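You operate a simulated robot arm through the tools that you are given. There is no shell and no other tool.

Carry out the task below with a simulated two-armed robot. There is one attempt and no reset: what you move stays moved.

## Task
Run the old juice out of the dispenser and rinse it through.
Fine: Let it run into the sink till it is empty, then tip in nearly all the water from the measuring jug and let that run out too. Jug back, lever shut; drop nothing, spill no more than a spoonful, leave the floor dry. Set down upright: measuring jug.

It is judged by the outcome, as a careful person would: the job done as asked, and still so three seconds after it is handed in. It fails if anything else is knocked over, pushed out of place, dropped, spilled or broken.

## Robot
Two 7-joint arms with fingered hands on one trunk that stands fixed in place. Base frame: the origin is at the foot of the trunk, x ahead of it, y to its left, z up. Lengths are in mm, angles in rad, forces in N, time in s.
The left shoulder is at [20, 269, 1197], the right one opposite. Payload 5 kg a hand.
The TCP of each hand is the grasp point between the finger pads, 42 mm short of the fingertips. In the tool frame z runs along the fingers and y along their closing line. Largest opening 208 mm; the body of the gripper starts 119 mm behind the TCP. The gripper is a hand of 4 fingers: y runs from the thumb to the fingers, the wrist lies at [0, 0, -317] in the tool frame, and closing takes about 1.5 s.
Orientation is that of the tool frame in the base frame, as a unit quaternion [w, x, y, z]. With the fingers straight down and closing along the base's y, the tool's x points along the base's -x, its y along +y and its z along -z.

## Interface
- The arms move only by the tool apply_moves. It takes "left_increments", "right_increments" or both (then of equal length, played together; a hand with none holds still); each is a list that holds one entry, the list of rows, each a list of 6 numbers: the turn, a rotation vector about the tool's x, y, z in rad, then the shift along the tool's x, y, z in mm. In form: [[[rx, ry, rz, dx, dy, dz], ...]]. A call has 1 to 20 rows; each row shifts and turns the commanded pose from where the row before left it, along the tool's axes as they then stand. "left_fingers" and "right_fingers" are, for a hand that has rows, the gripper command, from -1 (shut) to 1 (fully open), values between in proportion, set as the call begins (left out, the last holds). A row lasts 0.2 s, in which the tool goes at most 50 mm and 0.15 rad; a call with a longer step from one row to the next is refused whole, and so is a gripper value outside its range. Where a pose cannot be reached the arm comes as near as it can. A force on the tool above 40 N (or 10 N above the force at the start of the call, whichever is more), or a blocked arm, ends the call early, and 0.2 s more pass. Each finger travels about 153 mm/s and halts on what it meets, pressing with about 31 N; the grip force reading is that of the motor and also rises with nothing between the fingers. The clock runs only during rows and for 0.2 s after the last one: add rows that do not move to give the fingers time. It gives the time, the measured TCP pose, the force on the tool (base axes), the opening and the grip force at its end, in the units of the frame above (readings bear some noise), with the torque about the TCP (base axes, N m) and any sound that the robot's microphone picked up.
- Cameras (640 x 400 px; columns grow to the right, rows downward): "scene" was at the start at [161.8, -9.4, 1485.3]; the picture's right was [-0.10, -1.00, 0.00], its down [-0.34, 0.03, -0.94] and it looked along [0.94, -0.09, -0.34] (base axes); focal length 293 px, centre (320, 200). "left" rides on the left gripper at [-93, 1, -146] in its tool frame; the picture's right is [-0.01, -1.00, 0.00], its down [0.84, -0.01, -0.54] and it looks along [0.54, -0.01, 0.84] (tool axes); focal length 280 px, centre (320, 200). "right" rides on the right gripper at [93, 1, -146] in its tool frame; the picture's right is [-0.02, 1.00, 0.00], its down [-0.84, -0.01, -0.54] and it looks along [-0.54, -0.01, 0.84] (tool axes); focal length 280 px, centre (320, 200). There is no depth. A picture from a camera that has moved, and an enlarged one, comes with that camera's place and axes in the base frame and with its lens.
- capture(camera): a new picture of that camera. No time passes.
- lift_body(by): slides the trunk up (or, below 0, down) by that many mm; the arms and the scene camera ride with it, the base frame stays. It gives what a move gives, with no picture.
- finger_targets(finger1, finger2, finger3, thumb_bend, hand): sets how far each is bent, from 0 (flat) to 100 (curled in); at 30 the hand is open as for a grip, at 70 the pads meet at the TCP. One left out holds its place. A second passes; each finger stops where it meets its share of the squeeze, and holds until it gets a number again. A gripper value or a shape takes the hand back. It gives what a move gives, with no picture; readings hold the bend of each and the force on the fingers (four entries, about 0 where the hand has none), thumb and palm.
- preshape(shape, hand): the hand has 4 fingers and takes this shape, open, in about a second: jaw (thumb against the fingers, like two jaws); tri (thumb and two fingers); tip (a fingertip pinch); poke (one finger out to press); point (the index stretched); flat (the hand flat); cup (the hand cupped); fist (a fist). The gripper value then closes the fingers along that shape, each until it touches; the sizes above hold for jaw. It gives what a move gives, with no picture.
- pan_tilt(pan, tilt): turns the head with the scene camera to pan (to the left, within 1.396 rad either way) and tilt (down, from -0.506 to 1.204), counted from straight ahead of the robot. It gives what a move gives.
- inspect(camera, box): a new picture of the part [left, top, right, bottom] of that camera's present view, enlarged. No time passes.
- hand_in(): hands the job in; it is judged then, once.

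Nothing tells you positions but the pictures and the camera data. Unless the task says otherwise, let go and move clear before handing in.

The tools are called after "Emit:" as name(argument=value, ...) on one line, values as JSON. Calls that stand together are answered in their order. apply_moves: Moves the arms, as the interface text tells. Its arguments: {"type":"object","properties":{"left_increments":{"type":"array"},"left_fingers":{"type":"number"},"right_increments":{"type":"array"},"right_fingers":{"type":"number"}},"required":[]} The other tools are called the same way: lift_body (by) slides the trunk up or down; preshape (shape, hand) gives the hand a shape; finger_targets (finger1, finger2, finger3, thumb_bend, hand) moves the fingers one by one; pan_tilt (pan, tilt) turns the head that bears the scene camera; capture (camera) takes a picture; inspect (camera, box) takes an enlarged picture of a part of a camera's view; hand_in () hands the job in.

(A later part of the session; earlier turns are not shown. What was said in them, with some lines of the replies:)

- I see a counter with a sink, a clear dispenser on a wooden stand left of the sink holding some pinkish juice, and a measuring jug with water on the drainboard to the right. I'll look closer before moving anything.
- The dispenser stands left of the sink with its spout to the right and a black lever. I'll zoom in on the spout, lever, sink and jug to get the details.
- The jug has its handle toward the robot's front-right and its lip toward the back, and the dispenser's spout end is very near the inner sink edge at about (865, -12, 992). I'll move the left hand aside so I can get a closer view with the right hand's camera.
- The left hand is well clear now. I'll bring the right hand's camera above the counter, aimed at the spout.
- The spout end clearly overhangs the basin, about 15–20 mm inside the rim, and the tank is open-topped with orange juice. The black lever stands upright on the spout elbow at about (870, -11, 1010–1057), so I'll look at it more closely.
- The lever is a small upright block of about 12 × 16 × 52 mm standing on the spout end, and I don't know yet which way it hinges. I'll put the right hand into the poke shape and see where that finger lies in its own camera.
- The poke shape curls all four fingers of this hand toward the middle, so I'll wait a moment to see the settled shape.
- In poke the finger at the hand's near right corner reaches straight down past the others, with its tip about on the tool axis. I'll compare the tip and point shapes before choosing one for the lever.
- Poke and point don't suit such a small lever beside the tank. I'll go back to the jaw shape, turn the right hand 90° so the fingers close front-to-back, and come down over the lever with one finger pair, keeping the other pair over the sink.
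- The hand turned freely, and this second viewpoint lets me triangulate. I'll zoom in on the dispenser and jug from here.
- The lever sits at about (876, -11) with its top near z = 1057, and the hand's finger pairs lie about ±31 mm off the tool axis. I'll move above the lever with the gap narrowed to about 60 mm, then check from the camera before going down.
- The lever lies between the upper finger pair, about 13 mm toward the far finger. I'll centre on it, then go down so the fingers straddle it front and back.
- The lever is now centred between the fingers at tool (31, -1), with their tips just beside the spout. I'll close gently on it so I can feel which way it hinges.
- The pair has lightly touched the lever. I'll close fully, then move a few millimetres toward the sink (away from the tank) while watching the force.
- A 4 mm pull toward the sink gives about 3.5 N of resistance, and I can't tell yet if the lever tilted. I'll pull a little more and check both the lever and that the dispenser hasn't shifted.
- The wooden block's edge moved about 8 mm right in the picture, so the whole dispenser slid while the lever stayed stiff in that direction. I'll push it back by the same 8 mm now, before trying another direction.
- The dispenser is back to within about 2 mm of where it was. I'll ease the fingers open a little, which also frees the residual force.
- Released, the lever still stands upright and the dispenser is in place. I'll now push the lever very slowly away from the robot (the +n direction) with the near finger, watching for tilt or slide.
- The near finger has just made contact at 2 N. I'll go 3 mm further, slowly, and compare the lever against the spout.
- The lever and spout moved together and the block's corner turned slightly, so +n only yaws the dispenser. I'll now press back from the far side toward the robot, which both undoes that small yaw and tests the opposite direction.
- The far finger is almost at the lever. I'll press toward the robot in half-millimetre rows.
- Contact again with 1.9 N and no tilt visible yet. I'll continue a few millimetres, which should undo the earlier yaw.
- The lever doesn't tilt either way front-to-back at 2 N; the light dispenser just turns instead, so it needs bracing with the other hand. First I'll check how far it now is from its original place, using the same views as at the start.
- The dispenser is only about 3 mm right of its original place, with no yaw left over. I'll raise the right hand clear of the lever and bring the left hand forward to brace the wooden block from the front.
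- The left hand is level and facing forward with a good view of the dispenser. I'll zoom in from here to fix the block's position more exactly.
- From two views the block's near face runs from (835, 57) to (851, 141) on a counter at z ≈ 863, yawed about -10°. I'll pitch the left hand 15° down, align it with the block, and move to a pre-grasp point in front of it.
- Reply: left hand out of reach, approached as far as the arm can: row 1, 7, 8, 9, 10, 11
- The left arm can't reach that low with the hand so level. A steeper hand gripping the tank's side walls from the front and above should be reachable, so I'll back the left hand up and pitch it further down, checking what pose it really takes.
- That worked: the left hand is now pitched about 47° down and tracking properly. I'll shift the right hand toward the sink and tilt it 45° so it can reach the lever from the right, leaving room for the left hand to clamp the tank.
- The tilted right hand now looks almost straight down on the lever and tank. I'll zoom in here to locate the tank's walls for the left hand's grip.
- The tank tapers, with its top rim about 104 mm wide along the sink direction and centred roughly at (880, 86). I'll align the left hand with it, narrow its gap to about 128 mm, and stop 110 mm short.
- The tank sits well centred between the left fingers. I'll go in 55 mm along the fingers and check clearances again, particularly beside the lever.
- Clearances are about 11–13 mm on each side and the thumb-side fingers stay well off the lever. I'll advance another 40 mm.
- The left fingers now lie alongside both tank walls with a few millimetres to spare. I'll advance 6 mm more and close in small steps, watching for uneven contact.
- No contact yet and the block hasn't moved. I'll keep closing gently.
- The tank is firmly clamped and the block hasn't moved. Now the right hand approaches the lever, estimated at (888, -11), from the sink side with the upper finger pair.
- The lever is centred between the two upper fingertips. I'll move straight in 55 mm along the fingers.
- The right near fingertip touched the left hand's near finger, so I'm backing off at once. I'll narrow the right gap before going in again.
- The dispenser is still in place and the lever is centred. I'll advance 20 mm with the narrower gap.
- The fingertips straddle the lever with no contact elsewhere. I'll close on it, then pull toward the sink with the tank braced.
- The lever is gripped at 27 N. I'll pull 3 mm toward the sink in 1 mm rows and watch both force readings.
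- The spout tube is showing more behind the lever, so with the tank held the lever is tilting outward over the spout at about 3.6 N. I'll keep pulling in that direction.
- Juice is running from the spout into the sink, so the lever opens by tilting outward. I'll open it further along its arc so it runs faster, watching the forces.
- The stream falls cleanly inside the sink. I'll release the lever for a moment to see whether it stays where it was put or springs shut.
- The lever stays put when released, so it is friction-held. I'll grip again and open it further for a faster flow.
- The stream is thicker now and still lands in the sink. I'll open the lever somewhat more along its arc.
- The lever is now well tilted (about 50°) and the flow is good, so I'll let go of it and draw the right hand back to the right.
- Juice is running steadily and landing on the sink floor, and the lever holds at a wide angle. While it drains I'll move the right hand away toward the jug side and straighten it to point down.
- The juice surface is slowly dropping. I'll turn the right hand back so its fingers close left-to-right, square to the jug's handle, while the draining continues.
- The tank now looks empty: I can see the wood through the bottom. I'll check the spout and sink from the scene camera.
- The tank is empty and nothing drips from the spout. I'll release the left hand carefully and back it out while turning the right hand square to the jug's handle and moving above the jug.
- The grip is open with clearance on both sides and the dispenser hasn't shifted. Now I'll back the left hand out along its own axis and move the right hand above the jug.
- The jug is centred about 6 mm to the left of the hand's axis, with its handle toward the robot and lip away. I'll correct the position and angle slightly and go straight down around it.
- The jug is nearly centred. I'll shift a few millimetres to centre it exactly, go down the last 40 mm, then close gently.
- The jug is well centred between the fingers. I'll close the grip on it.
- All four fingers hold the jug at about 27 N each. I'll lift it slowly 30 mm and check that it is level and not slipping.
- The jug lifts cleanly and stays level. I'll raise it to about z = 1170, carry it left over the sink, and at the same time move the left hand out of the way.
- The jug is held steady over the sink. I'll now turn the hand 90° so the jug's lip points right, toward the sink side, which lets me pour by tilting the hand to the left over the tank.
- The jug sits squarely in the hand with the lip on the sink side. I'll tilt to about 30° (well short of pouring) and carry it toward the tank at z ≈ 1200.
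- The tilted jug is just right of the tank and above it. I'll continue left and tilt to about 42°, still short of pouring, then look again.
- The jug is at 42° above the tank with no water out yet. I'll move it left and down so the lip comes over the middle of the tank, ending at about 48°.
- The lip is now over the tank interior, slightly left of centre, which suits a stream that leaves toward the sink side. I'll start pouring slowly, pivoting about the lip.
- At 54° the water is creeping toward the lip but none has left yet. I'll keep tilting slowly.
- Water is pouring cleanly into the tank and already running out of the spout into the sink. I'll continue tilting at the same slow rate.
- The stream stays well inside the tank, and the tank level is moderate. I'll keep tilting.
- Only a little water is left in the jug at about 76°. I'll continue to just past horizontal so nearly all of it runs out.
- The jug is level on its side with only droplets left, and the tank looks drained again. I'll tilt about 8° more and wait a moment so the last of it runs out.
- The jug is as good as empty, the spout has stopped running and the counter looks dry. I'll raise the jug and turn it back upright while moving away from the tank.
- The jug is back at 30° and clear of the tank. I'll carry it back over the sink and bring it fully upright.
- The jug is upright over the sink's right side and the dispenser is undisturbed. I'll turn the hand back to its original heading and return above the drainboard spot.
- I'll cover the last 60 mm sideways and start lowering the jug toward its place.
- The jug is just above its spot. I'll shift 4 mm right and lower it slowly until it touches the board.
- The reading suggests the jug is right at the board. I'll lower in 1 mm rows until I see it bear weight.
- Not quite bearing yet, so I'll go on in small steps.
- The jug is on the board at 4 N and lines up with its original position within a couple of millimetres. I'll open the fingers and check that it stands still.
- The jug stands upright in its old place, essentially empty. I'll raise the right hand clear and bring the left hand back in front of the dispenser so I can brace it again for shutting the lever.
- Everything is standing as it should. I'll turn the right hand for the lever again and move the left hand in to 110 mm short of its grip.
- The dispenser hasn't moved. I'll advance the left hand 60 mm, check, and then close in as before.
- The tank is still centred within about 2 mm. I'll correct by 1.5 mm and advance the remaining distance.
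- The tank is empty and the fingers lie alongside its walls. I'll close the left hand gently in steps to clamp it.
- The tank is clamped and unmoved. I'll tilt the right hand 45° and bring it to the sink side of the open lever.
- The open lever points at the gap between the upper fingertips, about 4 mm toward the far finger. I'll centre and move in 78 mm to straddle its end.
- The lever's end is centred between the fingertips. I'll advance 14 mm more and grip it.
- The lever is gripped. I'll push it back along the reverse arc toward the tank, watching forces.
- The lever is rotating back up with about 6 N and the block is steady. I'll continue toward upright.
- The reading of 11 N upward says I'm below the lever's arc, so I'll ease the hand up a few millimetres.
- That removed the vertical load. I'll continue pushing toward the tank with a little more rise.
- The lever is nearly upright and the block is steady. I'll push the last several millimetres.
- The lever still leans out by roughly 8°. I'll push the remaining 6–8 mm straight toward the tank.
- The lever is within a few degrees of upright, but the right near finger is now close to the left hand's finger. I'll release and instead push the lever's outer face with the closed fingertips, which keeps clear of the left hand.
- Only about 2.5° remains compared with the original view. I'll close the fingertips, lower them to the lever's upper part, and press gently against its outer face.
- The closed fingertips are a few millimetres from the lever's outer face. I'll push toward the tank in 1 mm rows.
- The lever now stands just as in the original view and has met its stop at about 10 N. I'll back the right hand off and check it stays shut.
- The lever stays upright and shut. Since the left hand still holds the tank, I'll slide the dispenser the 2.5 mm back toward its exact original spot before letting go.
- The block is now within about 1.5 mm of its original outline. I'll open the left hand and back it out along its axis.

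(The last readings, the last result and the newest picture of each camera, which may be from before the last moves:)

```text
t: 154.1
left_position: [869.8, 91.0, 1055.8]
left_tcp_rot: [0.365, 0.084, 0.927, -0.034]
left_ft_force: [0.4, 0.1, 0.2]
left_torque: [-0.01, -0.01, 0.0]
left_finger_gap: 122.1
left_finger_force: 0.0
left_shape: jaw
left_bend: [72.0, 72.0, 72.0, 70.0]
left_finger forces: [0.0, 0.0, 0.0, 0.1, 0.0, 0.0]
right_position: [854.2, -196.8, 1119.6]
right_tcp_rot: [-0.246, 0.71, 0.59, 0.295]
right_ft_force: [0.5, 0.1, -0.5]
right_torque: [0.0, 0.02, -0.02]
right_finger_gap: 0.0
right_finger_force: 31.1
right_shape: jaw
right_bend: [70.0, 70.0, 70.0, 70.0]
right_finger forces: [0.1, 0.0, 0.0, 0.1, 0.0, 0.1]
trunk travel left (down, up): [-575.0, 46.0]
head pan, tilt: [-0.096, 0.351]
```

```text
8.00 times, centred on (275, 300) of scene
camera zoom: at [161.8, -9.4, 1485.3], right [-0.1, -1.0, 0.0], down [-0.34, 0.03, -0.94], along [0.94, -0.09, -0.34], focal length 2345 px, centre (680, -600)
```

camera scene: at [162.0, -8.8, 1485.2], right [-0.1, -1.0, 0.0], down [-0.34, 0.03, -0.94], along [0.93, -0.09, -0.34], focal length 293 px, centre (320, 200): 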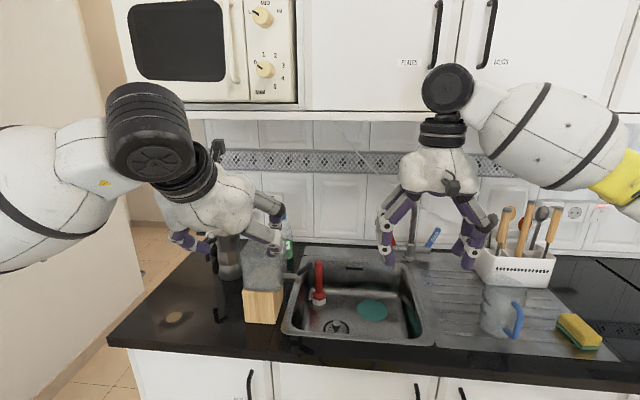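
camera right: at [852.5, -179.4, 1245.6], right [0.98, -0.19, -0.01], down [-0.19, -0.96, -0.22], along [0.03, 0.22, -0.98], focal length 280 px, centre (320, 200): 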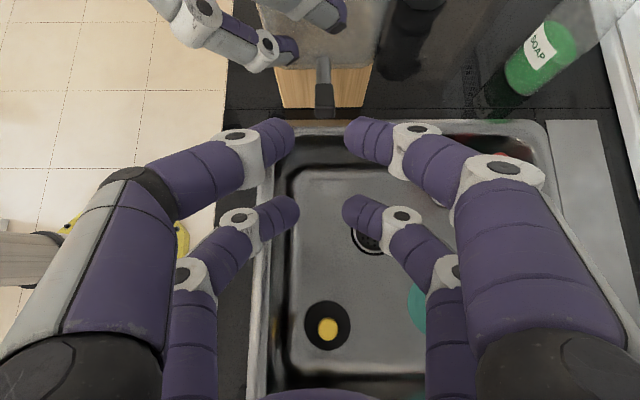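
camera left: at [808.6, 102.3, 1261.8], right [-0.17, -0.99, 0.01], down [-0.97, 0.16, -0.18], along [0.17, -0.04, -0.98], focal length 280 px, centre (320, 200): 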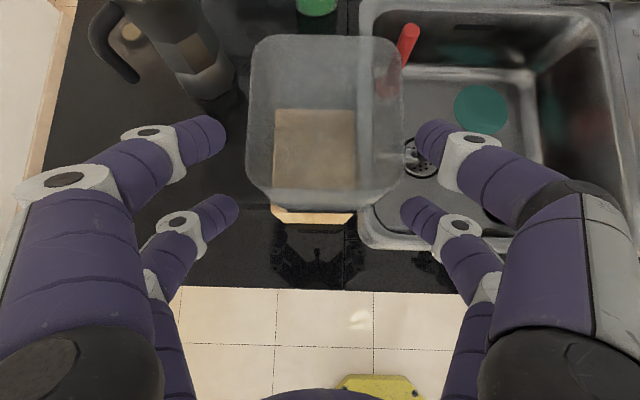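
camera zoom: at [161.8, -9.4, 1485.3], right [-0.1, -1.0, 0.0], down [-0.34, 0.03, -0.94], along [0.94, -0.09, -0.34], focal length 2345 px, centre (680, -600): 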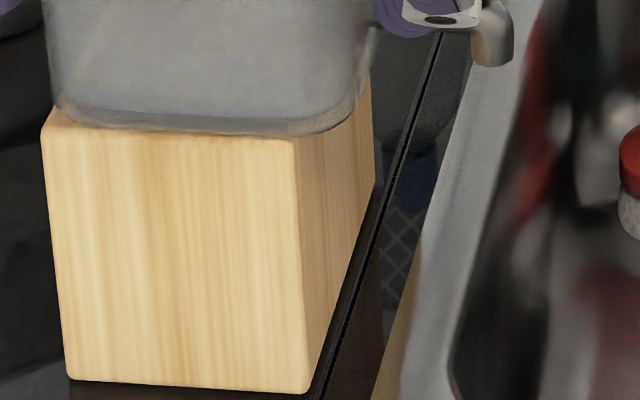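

The dispenser stands where it should and the tank is visibly empty. I'll retreat with the left hand and also draw the right hand back.

Emit:
apply_moves(left_increments=[[[0, 0, 0, 0, 0, 0], [0, 0, 0, 0, 0, -10], [0, 0, 0, 0, 0, -20], [0, 0, 0, 0, 0, -30], [0, 0, 0, 0, 0, -40], [0, 0, 0, 0, 0, -40], [0, 0, 0, 0, 0, -40], [0, 0, 0, 0, 0, -30], [0, 0, 0, 6.5, 19, -10.5], [0, 0, 0, 6.5, 19, -10.5], [0, 0, 0, 6.5, 19, -10.5], [0, 0, 0, 6.5, 19, -10.5], [0, 0, 0, 6.5, 19, -10.5], [0, 0, 0, 6.5, 19, -10.5], [0, 0, 0, 6.5, 19, -10.5], [0, 0, 0, 6.5, 19, -10.5], [0, 0, 0, 6.5, 19, -10.5], [0, 0, 0, 6.5, 19, -10.5], [0, 0, 0, 6.5, 19, -10.5], [0, 0, 0, 0, 0, 0]]], right_increments=[[[0, 0, 0, 0, 0, 0], [0, 0, 0, 0, 0, 0], [0, 0, 0, 0, 0, 0], [0, 0, 0, 0, 0, 0], [0, 0, 0, 0, 0, 0], [0, 0, 0, 0, 0, 0], [0, 0, 0, 0, 0, 0], [0, 0, 0, 0, 0, 0], [0, 0, 0, -2, -22, -39.8], [0, 0, 0, -2, -22, -39.8], [0, 0, 0, -2, -22, -39.8], [0, 0, 0, -2, -22, -39.8], [0, 0, 0, -2, -22, -39.8], [0, -0.131, 0, 0, 0, 0], [0, -0.131, 0, 0, 0, 0], [0, -0.131, 0, 0, 0, 0], [0, -0.131, 0, 0, 0, 0], [0, -0.131, 0, 0, 0, 0], [0, -0.131, 0, 0, 0, 0], [0, 0, 0, 0, 0, 0]]], left_fingers=0.22)

Emit:
capture(camera="scene")

Emit:
inspect(camera="scene", box=[200, 200, 360, 330])

Emit:
inspect(camera="scene", box=[420, 220, 620, 370])

```text
t: 158.3
left_position: [639.1, 342.3, 1243.4]
left_tcp_rot: [0.363, 0.084, 0.927, -0.033]
left_ft_force: [0.4, -1.0, -1.3]
left_torque: [0.12, 0.06, 0.05]
left_finger_gap: 126.3
left_finger_force: 0.0
left_shape: jaw
left_bend: [32.0, 32.0, 32.0, 70.0]
left_finger forces: [0.0, 0.0, 0.1, 0.0, 0.1, 0.0]
right_position: [718.7, -324.1, 1250.3]
right_tcp_rot: [-0.002, 0.771, 0.637, 0.0]
right_ft_force: [0.4, -1.2, -0.7]
right_torque: [0.23, 0.08, -0.02]
right_finger_gap: 0.0
right_finger_force: 31.0
right_shape: jaw
right_bend: [70.0, 70.0, 70.0, 70.0]
right_finger forces: [0.1, 0.0, 0.0, 0.0, 0.0, 0.0]
trunk travel left (down, up): [-575.0, 46.0]
head pan, tilt: [-0.096, 0.351]
```

```text
taken
camera scene: at [162.7, -11.0, 1485.0], right [-0.1, -1.0, 0.0], down [-0.34, 0.03, -0.94], along [0.93, -0.09, -0.34], focal length 293 px, centre (320, 200)
```

scene: 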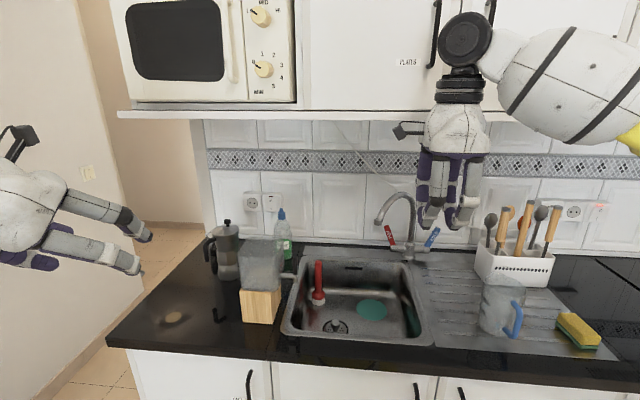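

```text
3.08 times, centred on (280, 265) of scene
camera zoom: at [162.7, -11.0, 1485.0], right [-0.1, -1.0, 0.0], down [-0.34, 0.03, -0.94], along [0.93, -0.09, -0.34], focal length 902 px, centre (443, 0)
```

zoom: 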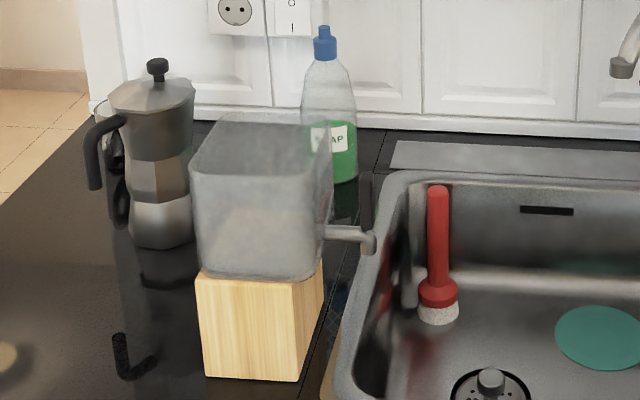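

```text
2.67 times, centred on (520, 295) of scene
camera zoom: at [162.7, -11.0, 1485.0], right [-0.1, -1.0, 0.0], down [-0.34, 0.03, -0.94], along [0.93, -0.09, -0.34], focal length 782 px, centre (-213, -53)
```

zoom: 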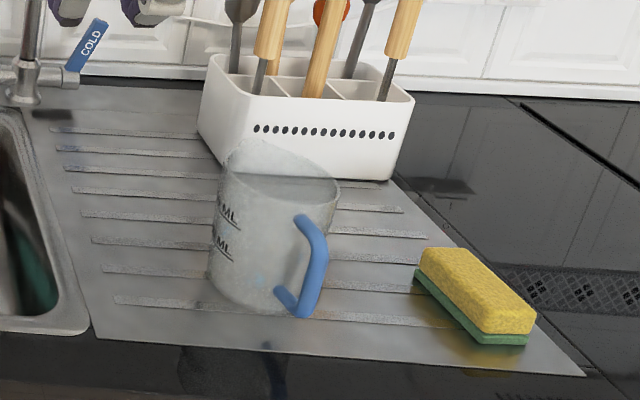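

Everything is in place: jug upright, lever upright, tank empty. I'll do a last close check of the lever, the counter around the dispenser, and the floor.

Emit:
inspect(camera="scene", box=[285, 250, 310, 290])

Emit:
inspect(camera="scene", box=[230, 280, 360, 370])

Emit:
pan_tilt(pan=0.0, tilt=0.9)

Emit:
capture(camera="scene")

Emit:
capture(camera="left")

```text
10.00 times, centred on (298, 270) of scene
camera zoom: at [162.7, -11.0, 1485.0], right [-0.1, -1.0, 0.0], down [-0.34, 0.03, -0.94], along [0.93, -0.09, -0.34], focal length 2931 px, centre (545, -500)
```

zoom: 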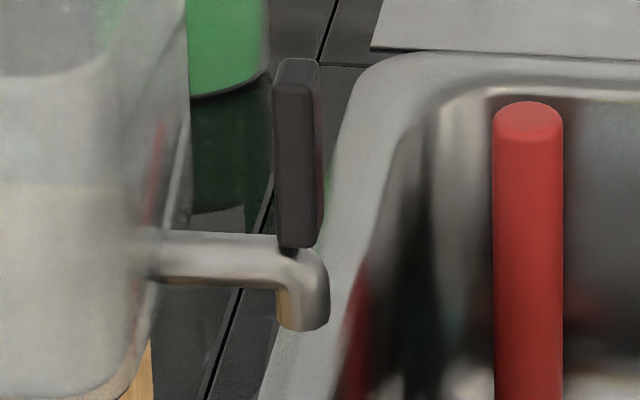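

```text
4.44 times, centred on (295, 325) of scene
camera zoom: at [162.7, -11.0, 1485.0], right [-0.1, -1.0, 0.0], down [-0.34, 0.03, -0.94], along [0.93, -0.09, -0.34], focal length 1303 px, centre (431, -356)
```

zoom: 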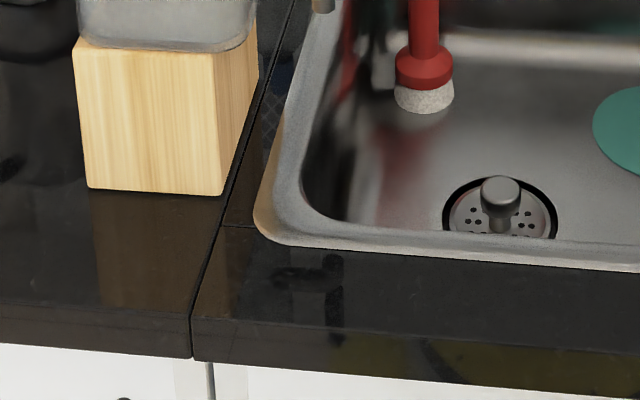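

```text
t: 159.3
left_position: [638.3, 345.0, 1245.7]
left_tcp_rot: [0.364, 0.083, 0.927, -0.033]
left_ft_force: [-0.4, 0.5, 0.2]
left_torque: [-0.03, -0.01, 0.02]
left_finger_gap: 126.4
left_finger_force: 0.2
left_shape: jaw
left_bend: [32.0, 32.0, 32.0, 70.0]
left_finger forces: [0.0, 0.0, 0.1, 0.1, 0.0, 0.0]
right_position: [716.9, -320.3, 1253.8]
right_tcp_rot: [0.0, 0.77, 0.639, 0.001]
right_ft_force: [-0.9, -0.2, 0.5]
right_torque: [0.01, -0.01, 0.01]
right_finger_gap: 0.1
right_finger_force: 31.2
right_shape: jaw
right_bend: [70.0, 70.0, 70.0, 70.0]
right_finger forces: [0.0, 0.0, 0.0, 0.0, 0.0, 0.1]
trunk travel left (down, up): [-575.0, 46.0]
head pan, tilt: [0.0, 0.901]
```

```text
taken
camera scene: at [144.4, -0.3, 1437.8], right [0.0, -1.0, 0.0], down [-0.78, 0.0, -0.62], along [0.62, 0.0, -0.78], focal length 293 px, centre (320, 200)
```

scene: 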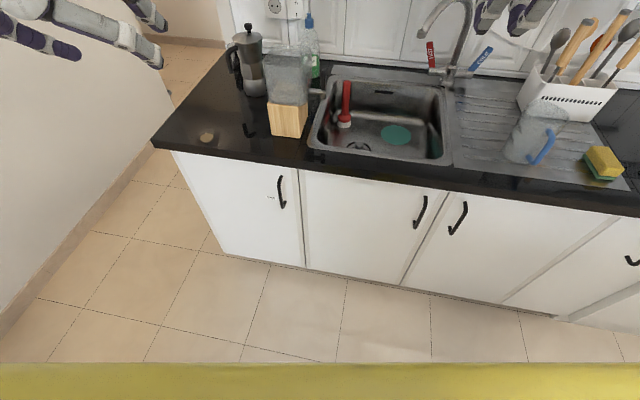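

```text
taken
camera left: at [607.5, 353.0, 1415.2], right [-0.17, -0.99, 0.01], down [-0.97, 0.16, -0.18], along [0.17, -0.04, -0.98], focal length 280 px, centre (320, 200)
```

left: 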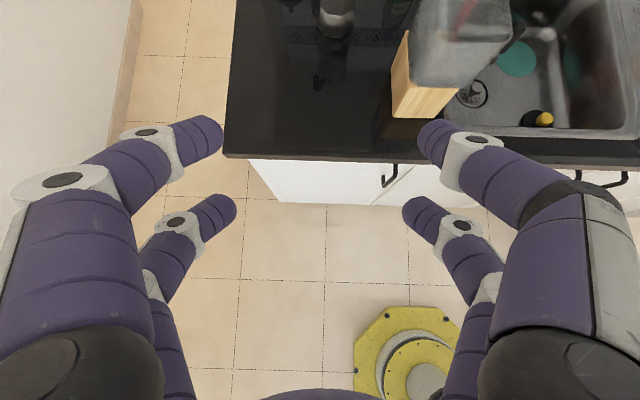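

The lever is upright as at the start, nothing drips, and the counter and floor are dry. The jug stands upright in its place and both hands are clear, so I'm handing in.

Emit:
hand_in()

```text
The job is handed in.
```

I ran the old juice out into the sink until the dispenser was empty. Then I tipped in nearly all the water from the jug, let that run out too, and handed the job in.

- **Dispenser:** it is empty and the lever is shut. The lever would only open with the tank held, because the dispenser is light. While I was finding which way it opens, the dispenser slid about 8 mm. I slid it back, and it now stands within about 3 mm of where it started.
- **Jug:** it is back on the drainboard, upright, within a couple of millimetres of its old spot. A few droplets are left inside.
- **Spills:** I saw no water or juice on the counter or floor in the final pictures, and nothing was dropped or knocked over.
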